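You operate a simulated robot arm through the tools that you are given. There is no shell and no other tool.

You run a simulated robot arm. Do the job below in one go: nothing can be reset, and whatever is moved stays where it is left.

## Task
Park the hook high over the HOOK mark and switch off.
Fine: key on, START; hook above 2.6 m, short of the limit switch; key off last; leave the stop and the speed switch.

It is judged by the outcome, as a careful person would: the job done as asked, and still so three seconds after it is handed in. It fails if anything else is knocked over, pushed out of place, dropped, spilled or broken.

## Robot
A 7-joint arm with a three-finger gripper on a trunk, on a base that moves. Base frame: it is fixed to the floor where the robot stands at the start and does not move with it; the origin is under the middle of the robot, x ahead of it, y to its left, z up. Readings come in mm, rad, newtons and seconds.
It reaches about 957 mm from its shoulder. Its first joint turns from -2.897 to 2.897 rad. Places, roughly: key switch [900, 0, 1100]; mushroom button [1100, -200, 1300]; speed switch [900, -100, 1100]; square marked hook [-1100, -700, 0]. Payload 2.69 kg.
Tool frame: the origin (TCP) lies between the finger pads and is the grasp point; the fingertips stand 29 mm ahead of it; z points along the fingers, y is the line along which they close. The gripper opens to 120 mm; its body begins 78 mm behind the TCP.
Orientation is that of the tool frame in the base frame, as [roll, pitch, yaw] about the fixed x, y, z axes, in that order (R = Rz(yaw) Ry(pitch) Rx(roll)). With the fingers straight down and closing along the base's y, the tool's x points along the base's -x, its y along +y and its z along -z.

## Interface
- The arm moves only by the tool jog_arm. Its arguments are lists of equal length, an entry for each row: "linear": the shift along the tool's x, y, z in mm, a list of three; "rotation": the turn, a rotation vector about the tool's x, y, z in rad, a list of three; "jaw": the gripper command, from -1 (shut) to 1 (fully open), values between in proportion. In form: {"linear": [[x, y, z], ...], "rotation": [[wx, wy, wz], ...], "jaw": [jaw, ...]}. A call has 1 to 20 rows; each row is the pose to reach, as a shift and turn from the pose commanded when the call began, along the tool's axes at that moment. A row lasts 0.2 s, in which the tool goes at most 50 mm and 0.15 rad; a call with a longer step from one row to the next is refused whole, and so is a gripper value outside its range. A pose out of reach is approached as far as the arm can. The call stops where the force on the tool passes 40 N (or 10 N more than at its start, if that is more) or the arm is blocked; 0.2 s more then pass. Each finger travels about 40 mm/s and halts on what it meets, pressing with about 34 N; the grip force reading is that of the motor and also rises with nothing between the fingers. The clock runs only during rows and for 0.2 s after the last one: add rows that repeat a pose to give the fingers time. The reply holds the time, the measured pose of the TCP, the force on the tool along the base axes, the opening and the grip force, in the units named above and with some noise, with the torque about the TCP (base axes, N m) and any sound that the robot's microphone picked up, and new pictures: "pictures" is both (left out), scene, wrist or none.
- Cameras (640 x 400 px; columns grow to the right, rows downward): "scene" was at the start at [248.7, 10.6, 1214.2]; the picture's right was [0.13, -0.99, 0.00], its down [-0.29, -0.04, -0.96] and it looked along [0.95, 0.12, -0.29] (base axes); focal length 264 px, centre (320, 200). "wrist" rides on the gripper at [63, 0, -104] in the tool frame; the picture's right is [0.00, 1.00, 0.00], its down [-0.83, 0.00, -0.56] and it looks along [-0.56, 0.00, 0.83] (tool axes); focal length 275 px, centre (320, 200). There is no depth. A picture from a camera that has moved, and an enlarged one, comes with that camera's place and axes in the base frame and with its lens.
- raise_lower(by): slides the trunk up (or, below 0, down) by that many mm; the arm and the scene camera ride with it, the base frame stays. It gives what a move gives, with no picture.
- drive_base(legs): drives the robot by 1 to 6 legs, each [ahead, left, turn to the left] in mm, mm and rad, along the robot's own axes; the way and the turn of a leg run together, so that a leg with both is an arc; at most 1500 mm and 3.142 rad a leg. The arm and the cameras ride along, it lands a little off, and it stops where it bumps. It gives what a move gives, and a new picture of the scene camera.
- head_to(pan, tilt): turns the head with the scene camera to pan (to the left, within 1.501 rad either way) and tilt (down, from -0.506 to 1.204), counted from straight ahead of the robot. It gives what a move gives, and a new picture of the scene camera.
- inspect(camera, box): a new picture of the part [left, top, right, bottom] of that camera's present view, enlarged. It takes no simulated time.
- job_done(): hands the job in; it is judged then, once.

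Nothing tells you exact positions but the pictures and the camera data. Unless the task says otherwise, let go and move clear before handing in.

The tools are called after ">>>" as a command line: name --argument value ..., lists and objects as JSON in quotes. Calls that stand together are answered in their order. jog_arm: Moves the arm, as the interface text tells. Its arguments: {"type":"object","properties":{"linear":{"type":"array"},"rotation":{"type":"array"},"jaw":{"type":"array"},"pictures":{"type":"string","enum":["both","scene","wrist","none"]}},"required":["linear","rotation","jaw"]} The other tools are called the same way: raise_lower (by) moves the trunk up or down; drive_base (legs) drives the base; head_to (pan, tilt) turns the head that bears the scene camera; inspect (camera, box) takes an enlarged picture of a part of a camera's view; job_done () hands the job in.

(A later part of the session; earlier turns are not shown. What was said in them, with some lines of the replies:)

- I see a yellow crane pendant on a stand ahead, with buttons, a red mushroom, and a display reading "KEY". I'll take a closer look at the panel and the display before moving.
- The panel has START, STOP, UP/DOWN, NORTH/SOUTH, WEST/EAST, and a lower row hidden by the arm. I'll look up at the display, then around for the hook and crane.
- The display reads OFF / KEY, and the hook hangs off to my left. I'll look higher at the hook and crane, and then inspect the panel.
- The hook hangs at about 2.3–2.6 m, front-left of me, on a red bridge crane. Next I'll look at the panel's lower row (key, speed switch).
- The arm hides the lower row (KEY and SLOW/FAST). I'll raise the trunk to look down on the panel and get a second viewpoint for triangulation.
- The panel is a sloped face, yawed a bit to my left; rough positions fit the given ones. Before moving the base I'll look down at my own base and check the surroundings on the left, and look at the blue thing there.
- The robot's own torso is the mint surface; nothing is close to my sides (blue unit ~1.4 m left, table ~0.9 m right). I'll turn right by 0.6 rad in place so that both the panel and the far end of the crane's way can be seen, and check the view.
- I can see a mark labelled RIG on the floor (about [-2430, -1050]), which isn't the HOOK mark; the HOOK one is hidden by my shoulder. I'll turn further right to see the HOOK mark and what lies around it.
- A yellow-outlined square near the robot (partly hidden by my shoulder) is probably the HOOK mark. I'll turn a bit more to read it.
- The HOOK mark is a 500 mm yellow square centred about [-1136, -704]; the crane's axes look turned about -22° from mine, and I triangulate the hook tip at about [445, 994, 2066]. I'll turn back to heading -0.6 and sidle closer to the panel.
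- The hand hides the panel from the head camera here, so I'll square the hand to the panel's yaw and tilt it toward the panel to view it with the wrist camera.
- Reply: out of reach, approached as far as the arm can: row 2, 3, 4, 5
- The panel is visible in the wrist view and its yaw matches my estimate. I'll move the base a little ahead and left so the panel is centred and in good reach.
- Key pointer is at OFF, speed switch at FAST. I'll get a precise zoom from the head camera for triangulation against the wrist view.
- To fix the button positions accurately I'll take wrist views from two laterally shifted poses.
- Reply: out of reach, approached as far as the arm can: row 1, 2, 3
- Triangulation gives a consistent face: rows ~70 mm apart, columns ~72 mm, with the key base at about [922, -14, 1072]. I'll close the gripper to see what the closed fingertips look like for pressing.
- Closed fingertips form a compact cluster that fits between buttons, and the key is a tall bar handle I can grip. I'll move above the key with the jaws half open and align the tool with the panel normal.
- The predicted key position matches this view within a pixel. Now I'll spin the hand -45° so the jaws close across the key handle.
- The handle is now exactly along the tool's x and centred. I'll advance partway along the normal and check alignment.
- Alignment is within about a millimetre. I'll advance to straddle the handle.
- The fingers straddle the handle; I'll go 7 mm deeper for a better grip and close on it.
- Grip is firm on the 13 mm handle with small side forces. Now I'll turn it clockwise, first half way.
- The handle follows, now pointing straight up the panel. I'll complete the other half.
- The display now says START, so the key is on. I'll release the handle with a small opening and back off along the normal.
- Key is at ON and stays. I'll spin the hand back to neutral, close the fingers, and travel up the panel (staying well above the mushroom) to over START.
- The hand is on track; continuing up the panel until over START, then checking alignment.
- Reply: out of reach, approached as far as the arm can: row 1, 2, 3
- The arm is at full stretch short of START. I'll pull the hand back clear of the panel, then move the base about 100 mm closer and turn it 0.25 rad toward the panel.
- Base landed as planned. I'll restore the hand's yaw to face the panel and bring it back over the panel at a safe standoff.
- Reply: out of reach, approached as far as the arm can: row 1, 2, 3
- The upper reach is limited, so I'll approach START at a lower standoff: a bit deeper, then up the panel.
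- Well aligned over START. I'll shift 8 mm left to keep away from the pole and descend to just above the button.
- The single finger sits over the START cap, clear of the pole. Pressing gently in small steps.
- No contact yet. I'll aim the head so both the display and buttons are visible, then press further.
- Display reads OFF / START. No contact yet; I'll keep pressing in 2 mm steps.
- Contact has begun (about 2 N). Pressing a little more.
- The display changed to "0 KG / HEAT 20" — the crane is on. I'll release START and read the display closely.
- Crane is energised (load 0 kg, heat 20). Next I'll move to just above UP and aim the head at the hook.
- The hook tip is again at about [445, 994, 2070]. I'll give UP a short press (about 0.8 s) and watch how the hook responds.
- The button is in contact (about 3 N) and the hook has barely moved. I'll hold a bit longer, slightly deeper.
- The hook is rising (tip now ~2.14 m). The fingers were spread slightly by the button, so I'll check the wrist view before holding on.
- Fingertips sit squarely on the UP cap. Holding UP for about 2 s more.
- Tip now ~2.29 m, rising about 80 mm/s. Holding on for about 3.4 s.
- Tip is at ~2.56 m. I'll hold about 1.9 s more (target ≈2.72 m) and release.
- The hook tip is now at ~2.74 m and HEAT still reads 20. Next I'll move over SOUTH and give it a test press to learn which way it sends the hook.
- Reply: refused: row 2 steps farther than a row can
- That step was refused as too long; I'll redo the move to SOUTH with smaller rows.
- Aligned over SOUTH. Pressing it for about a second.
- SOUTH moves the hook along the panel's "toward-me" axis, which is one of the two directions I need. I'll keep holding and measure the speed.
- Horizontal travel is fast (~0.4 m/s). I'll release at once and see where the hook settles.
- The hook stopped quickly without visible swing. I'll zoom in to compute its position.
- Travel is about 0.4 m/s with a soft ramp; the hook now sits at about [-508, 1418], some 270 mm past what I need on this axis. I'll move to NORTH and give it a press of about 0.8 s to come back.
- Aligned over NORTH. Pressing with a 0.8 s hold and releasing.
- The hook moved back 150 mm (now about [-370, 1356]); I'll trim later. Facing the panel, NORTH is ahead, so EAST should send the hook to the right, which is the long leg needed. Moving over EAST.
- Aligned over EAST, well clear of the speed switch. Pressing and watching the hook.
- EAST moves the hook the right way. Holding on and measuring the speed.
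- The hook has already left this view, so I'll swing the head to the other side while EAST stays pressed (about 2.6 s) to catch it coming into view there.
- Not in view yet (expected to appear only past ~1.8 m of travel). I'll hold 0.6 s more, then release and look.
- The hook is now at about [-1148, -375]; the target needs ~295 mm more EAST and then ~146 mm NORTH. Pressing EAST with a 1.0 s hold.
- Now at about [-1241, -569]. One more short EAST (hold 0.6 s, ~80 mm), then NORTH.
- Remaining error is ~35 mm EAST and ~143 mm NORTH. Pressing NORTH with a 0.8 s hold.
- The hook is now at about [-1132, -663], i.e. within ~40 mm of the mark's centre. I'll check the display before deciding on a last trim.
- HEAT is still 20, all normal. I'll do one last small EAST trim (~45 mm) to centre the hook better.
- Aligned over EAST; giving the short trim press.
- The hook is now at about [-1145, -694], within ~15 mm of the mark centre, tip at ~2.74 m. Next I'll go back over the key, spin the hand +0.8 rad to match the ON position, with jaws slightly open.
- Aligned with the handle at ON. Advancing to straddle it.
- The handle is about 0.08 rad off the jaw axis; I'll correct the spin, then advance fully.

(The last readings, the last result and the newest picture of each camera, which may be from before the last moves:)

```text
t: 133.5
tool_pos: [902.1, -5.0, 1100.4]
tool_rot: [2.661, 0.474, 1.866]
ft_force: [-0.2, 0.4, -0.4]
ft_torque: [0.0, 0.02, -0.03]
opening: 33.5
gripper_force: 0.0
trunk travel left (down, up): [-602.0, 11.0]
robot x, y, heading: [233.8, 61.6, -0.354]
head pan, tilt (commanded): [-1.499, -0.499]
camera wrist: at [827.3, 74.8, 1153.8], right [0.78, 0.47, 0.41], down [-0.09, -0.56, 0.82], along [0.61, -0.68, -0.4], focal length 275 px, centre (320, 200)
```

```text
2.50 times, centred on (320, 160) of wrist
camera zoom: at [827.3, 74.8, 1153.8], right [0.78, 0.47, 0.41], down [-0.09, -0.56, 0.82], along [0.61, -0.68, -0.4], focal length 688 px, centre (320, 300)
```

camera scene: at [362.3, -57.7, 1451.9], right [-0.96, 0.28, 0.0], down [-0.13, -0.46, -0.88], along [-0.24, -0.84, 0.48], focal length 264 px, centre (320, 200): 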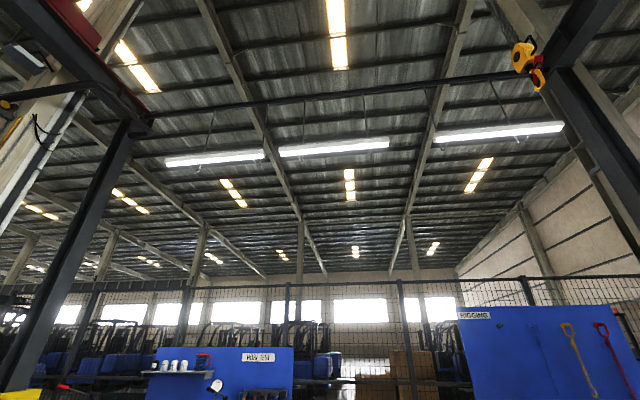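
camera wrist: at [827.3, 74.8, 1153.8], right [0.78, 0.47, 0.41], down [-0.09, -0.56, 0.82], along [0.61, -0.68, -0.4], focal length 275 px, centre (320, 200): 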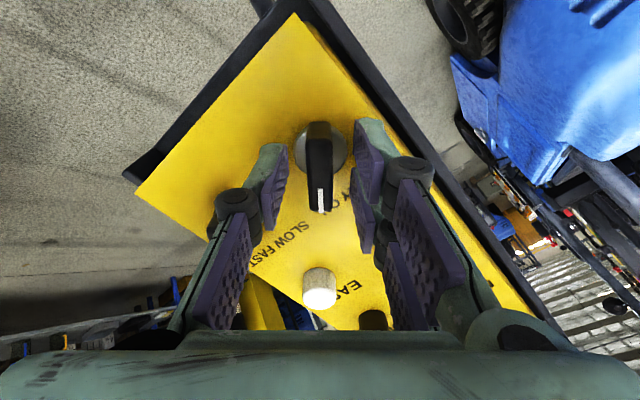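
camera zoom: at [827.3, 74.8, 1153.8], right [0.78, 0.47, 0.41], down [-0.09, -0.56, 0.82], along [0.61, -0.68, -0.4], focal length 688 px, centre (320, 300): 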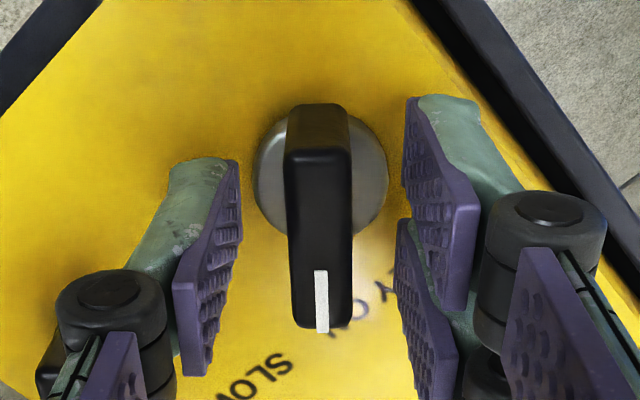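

Well aligned and centred. Closing on the handle.

>>> jog_arm --linear '[[0, 0, 0], [0, 0, 0], [0, 0, 0], [0, 0, 0], [0, 0, 0]]' --rotation '[[0, 0, 0], [0, 0, 0], [0, 0, 0], [0, 0, 0], [0, 0, 0]]' --jaw '[-0.6, -0.7, -0.8, -0.9, -0.9]' --pictures "none"

>>> jog_arm --linear '[[0, 0, 0], [0, 0, 0], [0, 0, 0], [0, 0, 0], [0, 0, 0], [0, 0, 0]]' --rotation '[[0, 0, -0.13], [0, 0, -0.26], [0, 0, -0.39], [0, 0, -0.52], [0, 0, -0.65], [0, 0, -0.78]]' --jaw '[-0.9, -0.9, -0.9, -0.9, -0.9, -0.9]' --pictures "wrist"

```text
t: 134.7
tool_pos: [902.3, -6.1, 1099.3]
tool_rot: [2.66, 0.477, 1.87]
ft_force: [0.9, 0.0, 0.8]
ft_torque: [-0.45, 0.16, 0.6]
opening: 12.6
gripper_force: 34.4
trunk travel left (down, up): [-602.0, 11.0]
robot x, y, heading: [235.4, 64.7, -0.353]
head pan, tilt (commanded): [-1.499, -0.499]
```

```text
t: 136.1
tool_pos: [903.1, -4.7, 1099.5]
tool_rot: [-3.104, 0.662, 2.783]
ft_force: [11.3, 0.3, 2.0]
ft_torque: [-0.04, -0.23, 0.07]
opening: 12.1
gripper_force: 34.1
trunk travel left (down, up): [-602.0, 11.0]
robot x, y, heading: [235.9, 59.2, -0.35]
head pan, tilt (commanded): [-1.499, -0.499]
camera wrist: at [797.6, 39.1, 1144.2], right [0.37, 0.93, -0.03], down [0.3, -0.09, 0.95], along [0.88, -0.36, -0.31], focal length 275 px, centre (320, 200)
```

wrist: 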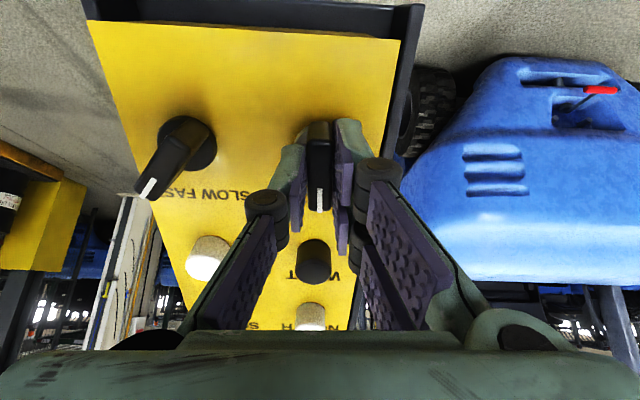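

The handle is past centre on its way back. Completing the turn to OFF.

>>> jog_arm --linear '[[0, 0, 0], [0, 0, 0], [0, 0, 0], [0, 0, 0], [0, 0, 0], [0, 0, 0], [0, 0, 0]]' --rotation '[[0, 0, -0.13], [0, 0, -0.26], [0, 0, -0.39], [0, 0, -0.52], [0, 0, -0.65], [0, 0, -0.75], [0, 0, -0.8]]' --jaw '[-0.9, -0.9, -0.9, -0.9, -0.9, -0.9, -0.9]' --pictures "wrist"

>>> head_to --pan 0.2 --tilt 0.0

>>> inspect --camera "scene" --box '[280, 90, 400, 170]'

```text
t: 137.7
tool_pos: [902.2, -3.8, 1099.6]
tool_rot: [-2.612, 0.417, -2.603]
ft_force: [15.2, 1.4, 5.6]
ft_torque: [0.64, -0.95, -0.43]
opening: 15.5
gripper_force: 33.3
trunk travel left (down, up): [-602.0, 11.0]
robot x, y, heading: [233.7, 61.5, -0.354]
head pan, tilt (commanded): [-1.499, -0.499]
camera wrist: at [794.0, -7.2, 1156.9], right [-0.27, 0.84, -0.46], down [0.34, 0.53, 0.77], along [0.9, 0.05, -0.43], focal length 275 px, centre (320, 200)
```

wrist: 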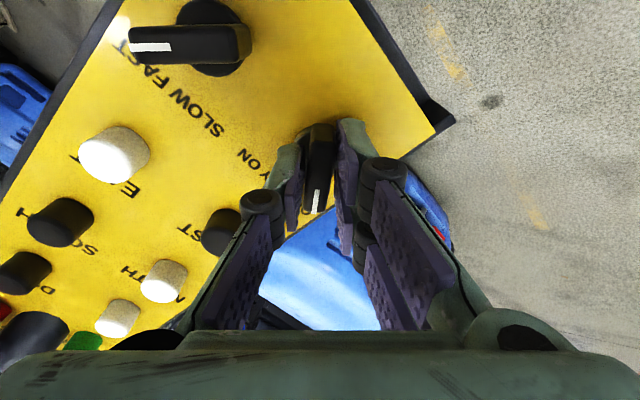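

```text
t: 139.4
tool_pos: [902.5, -3.1, 1099.5]
tool_rot: [-2.612, 0.418, -2.603]
ft_force: [12.5, 3.8, 3.1]
ft_torque: [0.58, -0.57, -0.58]
opening: 15.3
gripper_force: 34.0
trunk travel left (down, up): [-602.0, 11.0]
robot x, y, heading: [232.5, 65.2, -0.351]
head pan, tilt (commanded): [0.201, 0.0]
camera scene: at [470.7, -6.5, 1411.7], right [-0.15, -0.99, 0.0], down [0.0, 0.0, -1.0], along [0.99, -0.15, 0.0], focal length 264 px, centre (320, 200)
```

scene: 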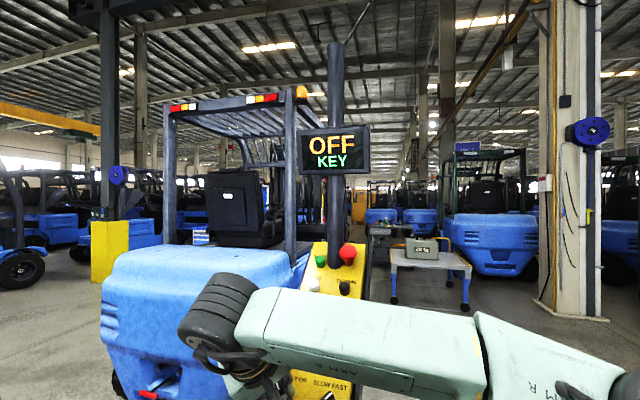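

```text
5.00 times, centred on (340, 130) of scene
camera zoom: at [470.7, -6.5, 1411.7], right [-0.15, -0.99, 0.0], down [0.0, 0.0, -1.0], along [0.99, -0.15, 0.0], focal length 1319 px, centre (220, 550)
```

zoom: 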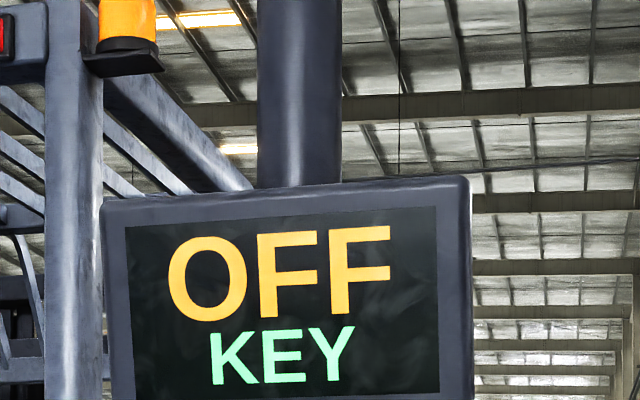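

The display reads OFF / KEY. I'll release the handle and back off clear of the panel.

>>> jog_arm --linear '[[0, 0, 0], [0, 0, 0], [0, 0, 0]]' --rotation '[[0, 0, 0.03], [0, 0, 0.05], [0, 0, 0.05]]' --jaw '[-0.7, -0.45, -0.4]' --pictures "none"

>>> jog_arm --linear '[[0, 0, -20], [0, 0, -50], [0, 0, -90], [0, 0, -110], [0, 0, -110]]' --rotation '[[0, 0, 0], [0, 0, 0], [0, 0, 0], [0, 0, 0], [0, 0, 0]]' --jaw '[-0.4, -0.4, -0.4, -0.4, -0.4]' --pictures "both"

>>> inspect --camera "wrist" --box '[180, 0, 420, 180]'

```text
t: 140.2
tool_pos: [901.4, -4.0, 1099.5]
tool_rot: [-2.631, 0.443, -2.65]
ft_force: [0.0, 0.2, 0.2]
ft_torque: [-0.03, 0.01, 0.02]
opening: 35.9
gripper_force: 0.1
trunk travel left (down, up): [-602.0, 11.0]
robot x, y, heading: [235.6, 60.6, -0.353]
head pan, tilt (commanded): [0.201, 0.0]
```

```text
t: 141.4
tool_pos: [839.7, 24.5, 1185.3]
tool_rot: [-2.631, 0.443, -2.649]
ft_force: [0.4, 0.4, -0.5]
ft_torque: [0.04, 0.02, 0.0]
opening: 36.3
gripper_force: 0.1
trunk travel left (down, up): [-602.0, 11.0]
robot x, y, heading: [232.3, 56.1, -0.348]
head pan, tilt (commanded): [0.201, 0.0]
camera scene: at [469.8, -6.8, 1411.8], right [-0.15, -0.99, 0.0], down [0.0, 0.0, -1.0], along [0.99, -0.15, 0.0], focal length 264 px, centre (320, 200)
camera wrist: at [731.1, 23.6, 1241.3], right [-0.23, 0.87, -0.44], down [0.35, 0.5, 0.79], along [0.91, 0.03, -0.42], focal length 275 px, centre (320, 200)
```

scene: 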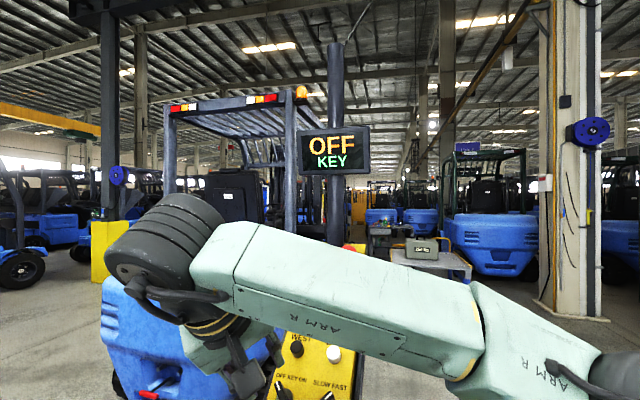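
wrist: 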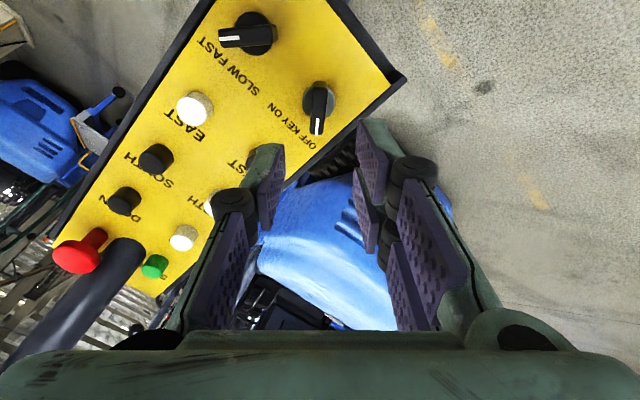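

```text
2.22 times, centred on (300, 90) of wrist
camera zoom: at [731.1, 23.6, 1241.3], right [-0.23, 0.87, -0.44], down [0.35, 0.5, 0.79], along [0.91, 0.03, -0.42], focal length 612 px, centre (364, 444)
```

zoom: 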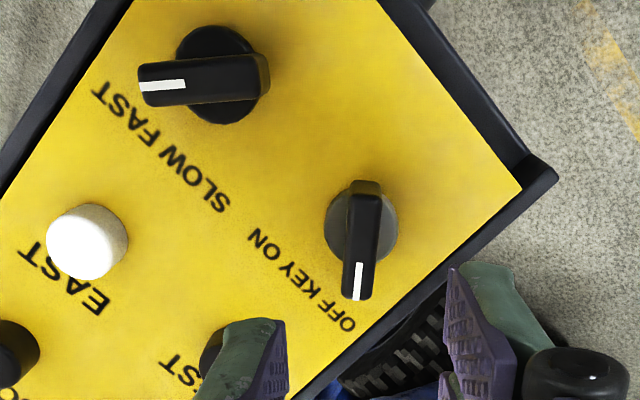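

Key is at OFF, speed switch untouched at FAST, STOP untouched. I'll back the base away from the panel and check the hook's position from a second viewpoint.

>>> drive_base --legs '[[-250, 0, 0]]'

>>> head_to --pan -1.5 --tilt -0.45

>>> inspect --camera "scene" --box '[490, 0, 640, 120]'

```text
t: 143.2
tool_pos: [605.3, 109.6, 1185.5]
tool_rot: [-2.632, 0.443, -2.649]
ft_force: [0.5, -0.1, 0.9]
ft_torque: [0.0, -0.02, 0.01]
opening: 36.1
gripper_force: 0.1
trunk travel left (down, up): [-602.0, 11.0]
robot x, y, heading: [-2.3, 145.6, -0.348]
head pan, tilt (commanded): [0.201, 0.0]
camera scene: at [234.5, 79.3, 1412.0], right [-0.15, -0.99, 0.0], down [0.0, 0.0, -1.0], along [0.99, -0.15, 0.0], focal length 264 px, centre (320, 200)
```

scene: 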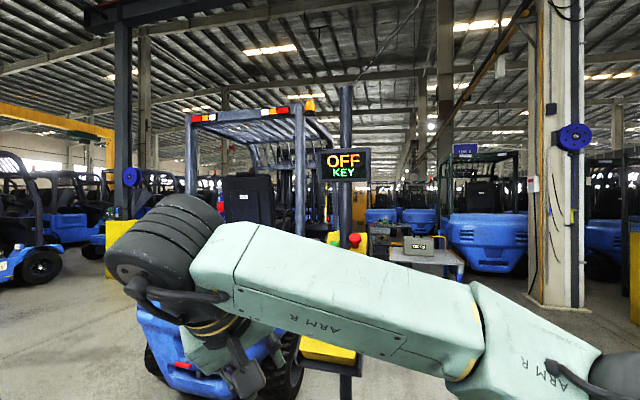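

```text
t: 144.9
tool_pos: [606.3, 111.3, 1185.1]
tool_rot: [-2.632, 0.443, -2.649]
ft_force: [0.4, 0.3, -0.3]
ft_torque: [-0.01, -0.03, 0.0]
opening: 36.1
gripper_force: 0.1
trunk travel left (down, up): [-602.0, 11.0]
robot x, y, heading: [-0.7, 151.0, -0.354]
head pan, tilt (commanded): [-1.499, -0.45]
camera scene: at [126.8, 25.2, 1448.5], right [-0.96, 0.28, 0.0], down [-0.12, -0.42, -0.9], along [-0.25, -0.87, 0.44], focal length 264 px, centre (320, 200)
```

scene: 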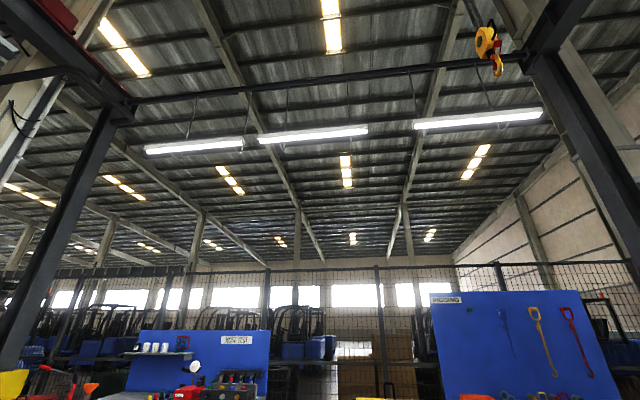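

```text
3.33 times, centred on (565, 60) of scene
camera zoom: at [126.8, 25.2, 1448.5], right [-0.96, 0.28, 0.0], down [-0.12, -0.42, -0.9], along [-0.25, -0.87, 0.44], focal length 880 px, centre (-497, 667)
```

zoom: 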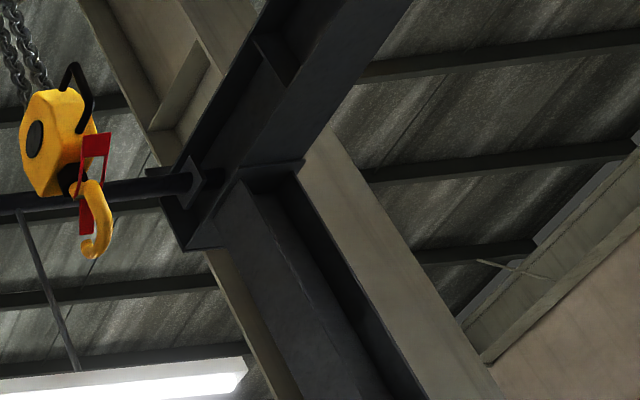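

From this second viewpoint the hook triangulates to about [-1110, -685, 2710–2740], still and within a few centimetres of the mark's centre. The display shows OFF / KEY, the key is at OFF, and the stop and speed switch weren't touched. The arm is clear, so I'm handing in.

>>> job_done

```text
The job is handed in.
```

The hook is parked high over the HOOK mark, the crane is switched off, and I've handed the job in.

- **Position:** I measured the hook from two viewpoints. It hangs within about 50 mm of the centre of the 500 mm square and showed no visible swing.
- **Height:** The hook tip is at about 2.71–2.74 m, above the 2.6 m you asked for. I never held UP long enough to trip the limit switch, and the display gave no warning.
- **Controls:** I turned the key on, pressed START, drove the hook over, and turned the key off last. The display reads OFF / KEY. I didn't touch the stop, and the speed switch is still at FAST.
- **Heat:** The heat reading stayed at 20 throughout.

SOUTH overshot by about 270 mm on the first move, so I brought the hook back with NORTH. The gripper has let go of the key, and I backed the robot about 250 mm away from the panel. I saw nothing bumped or moved out of place.
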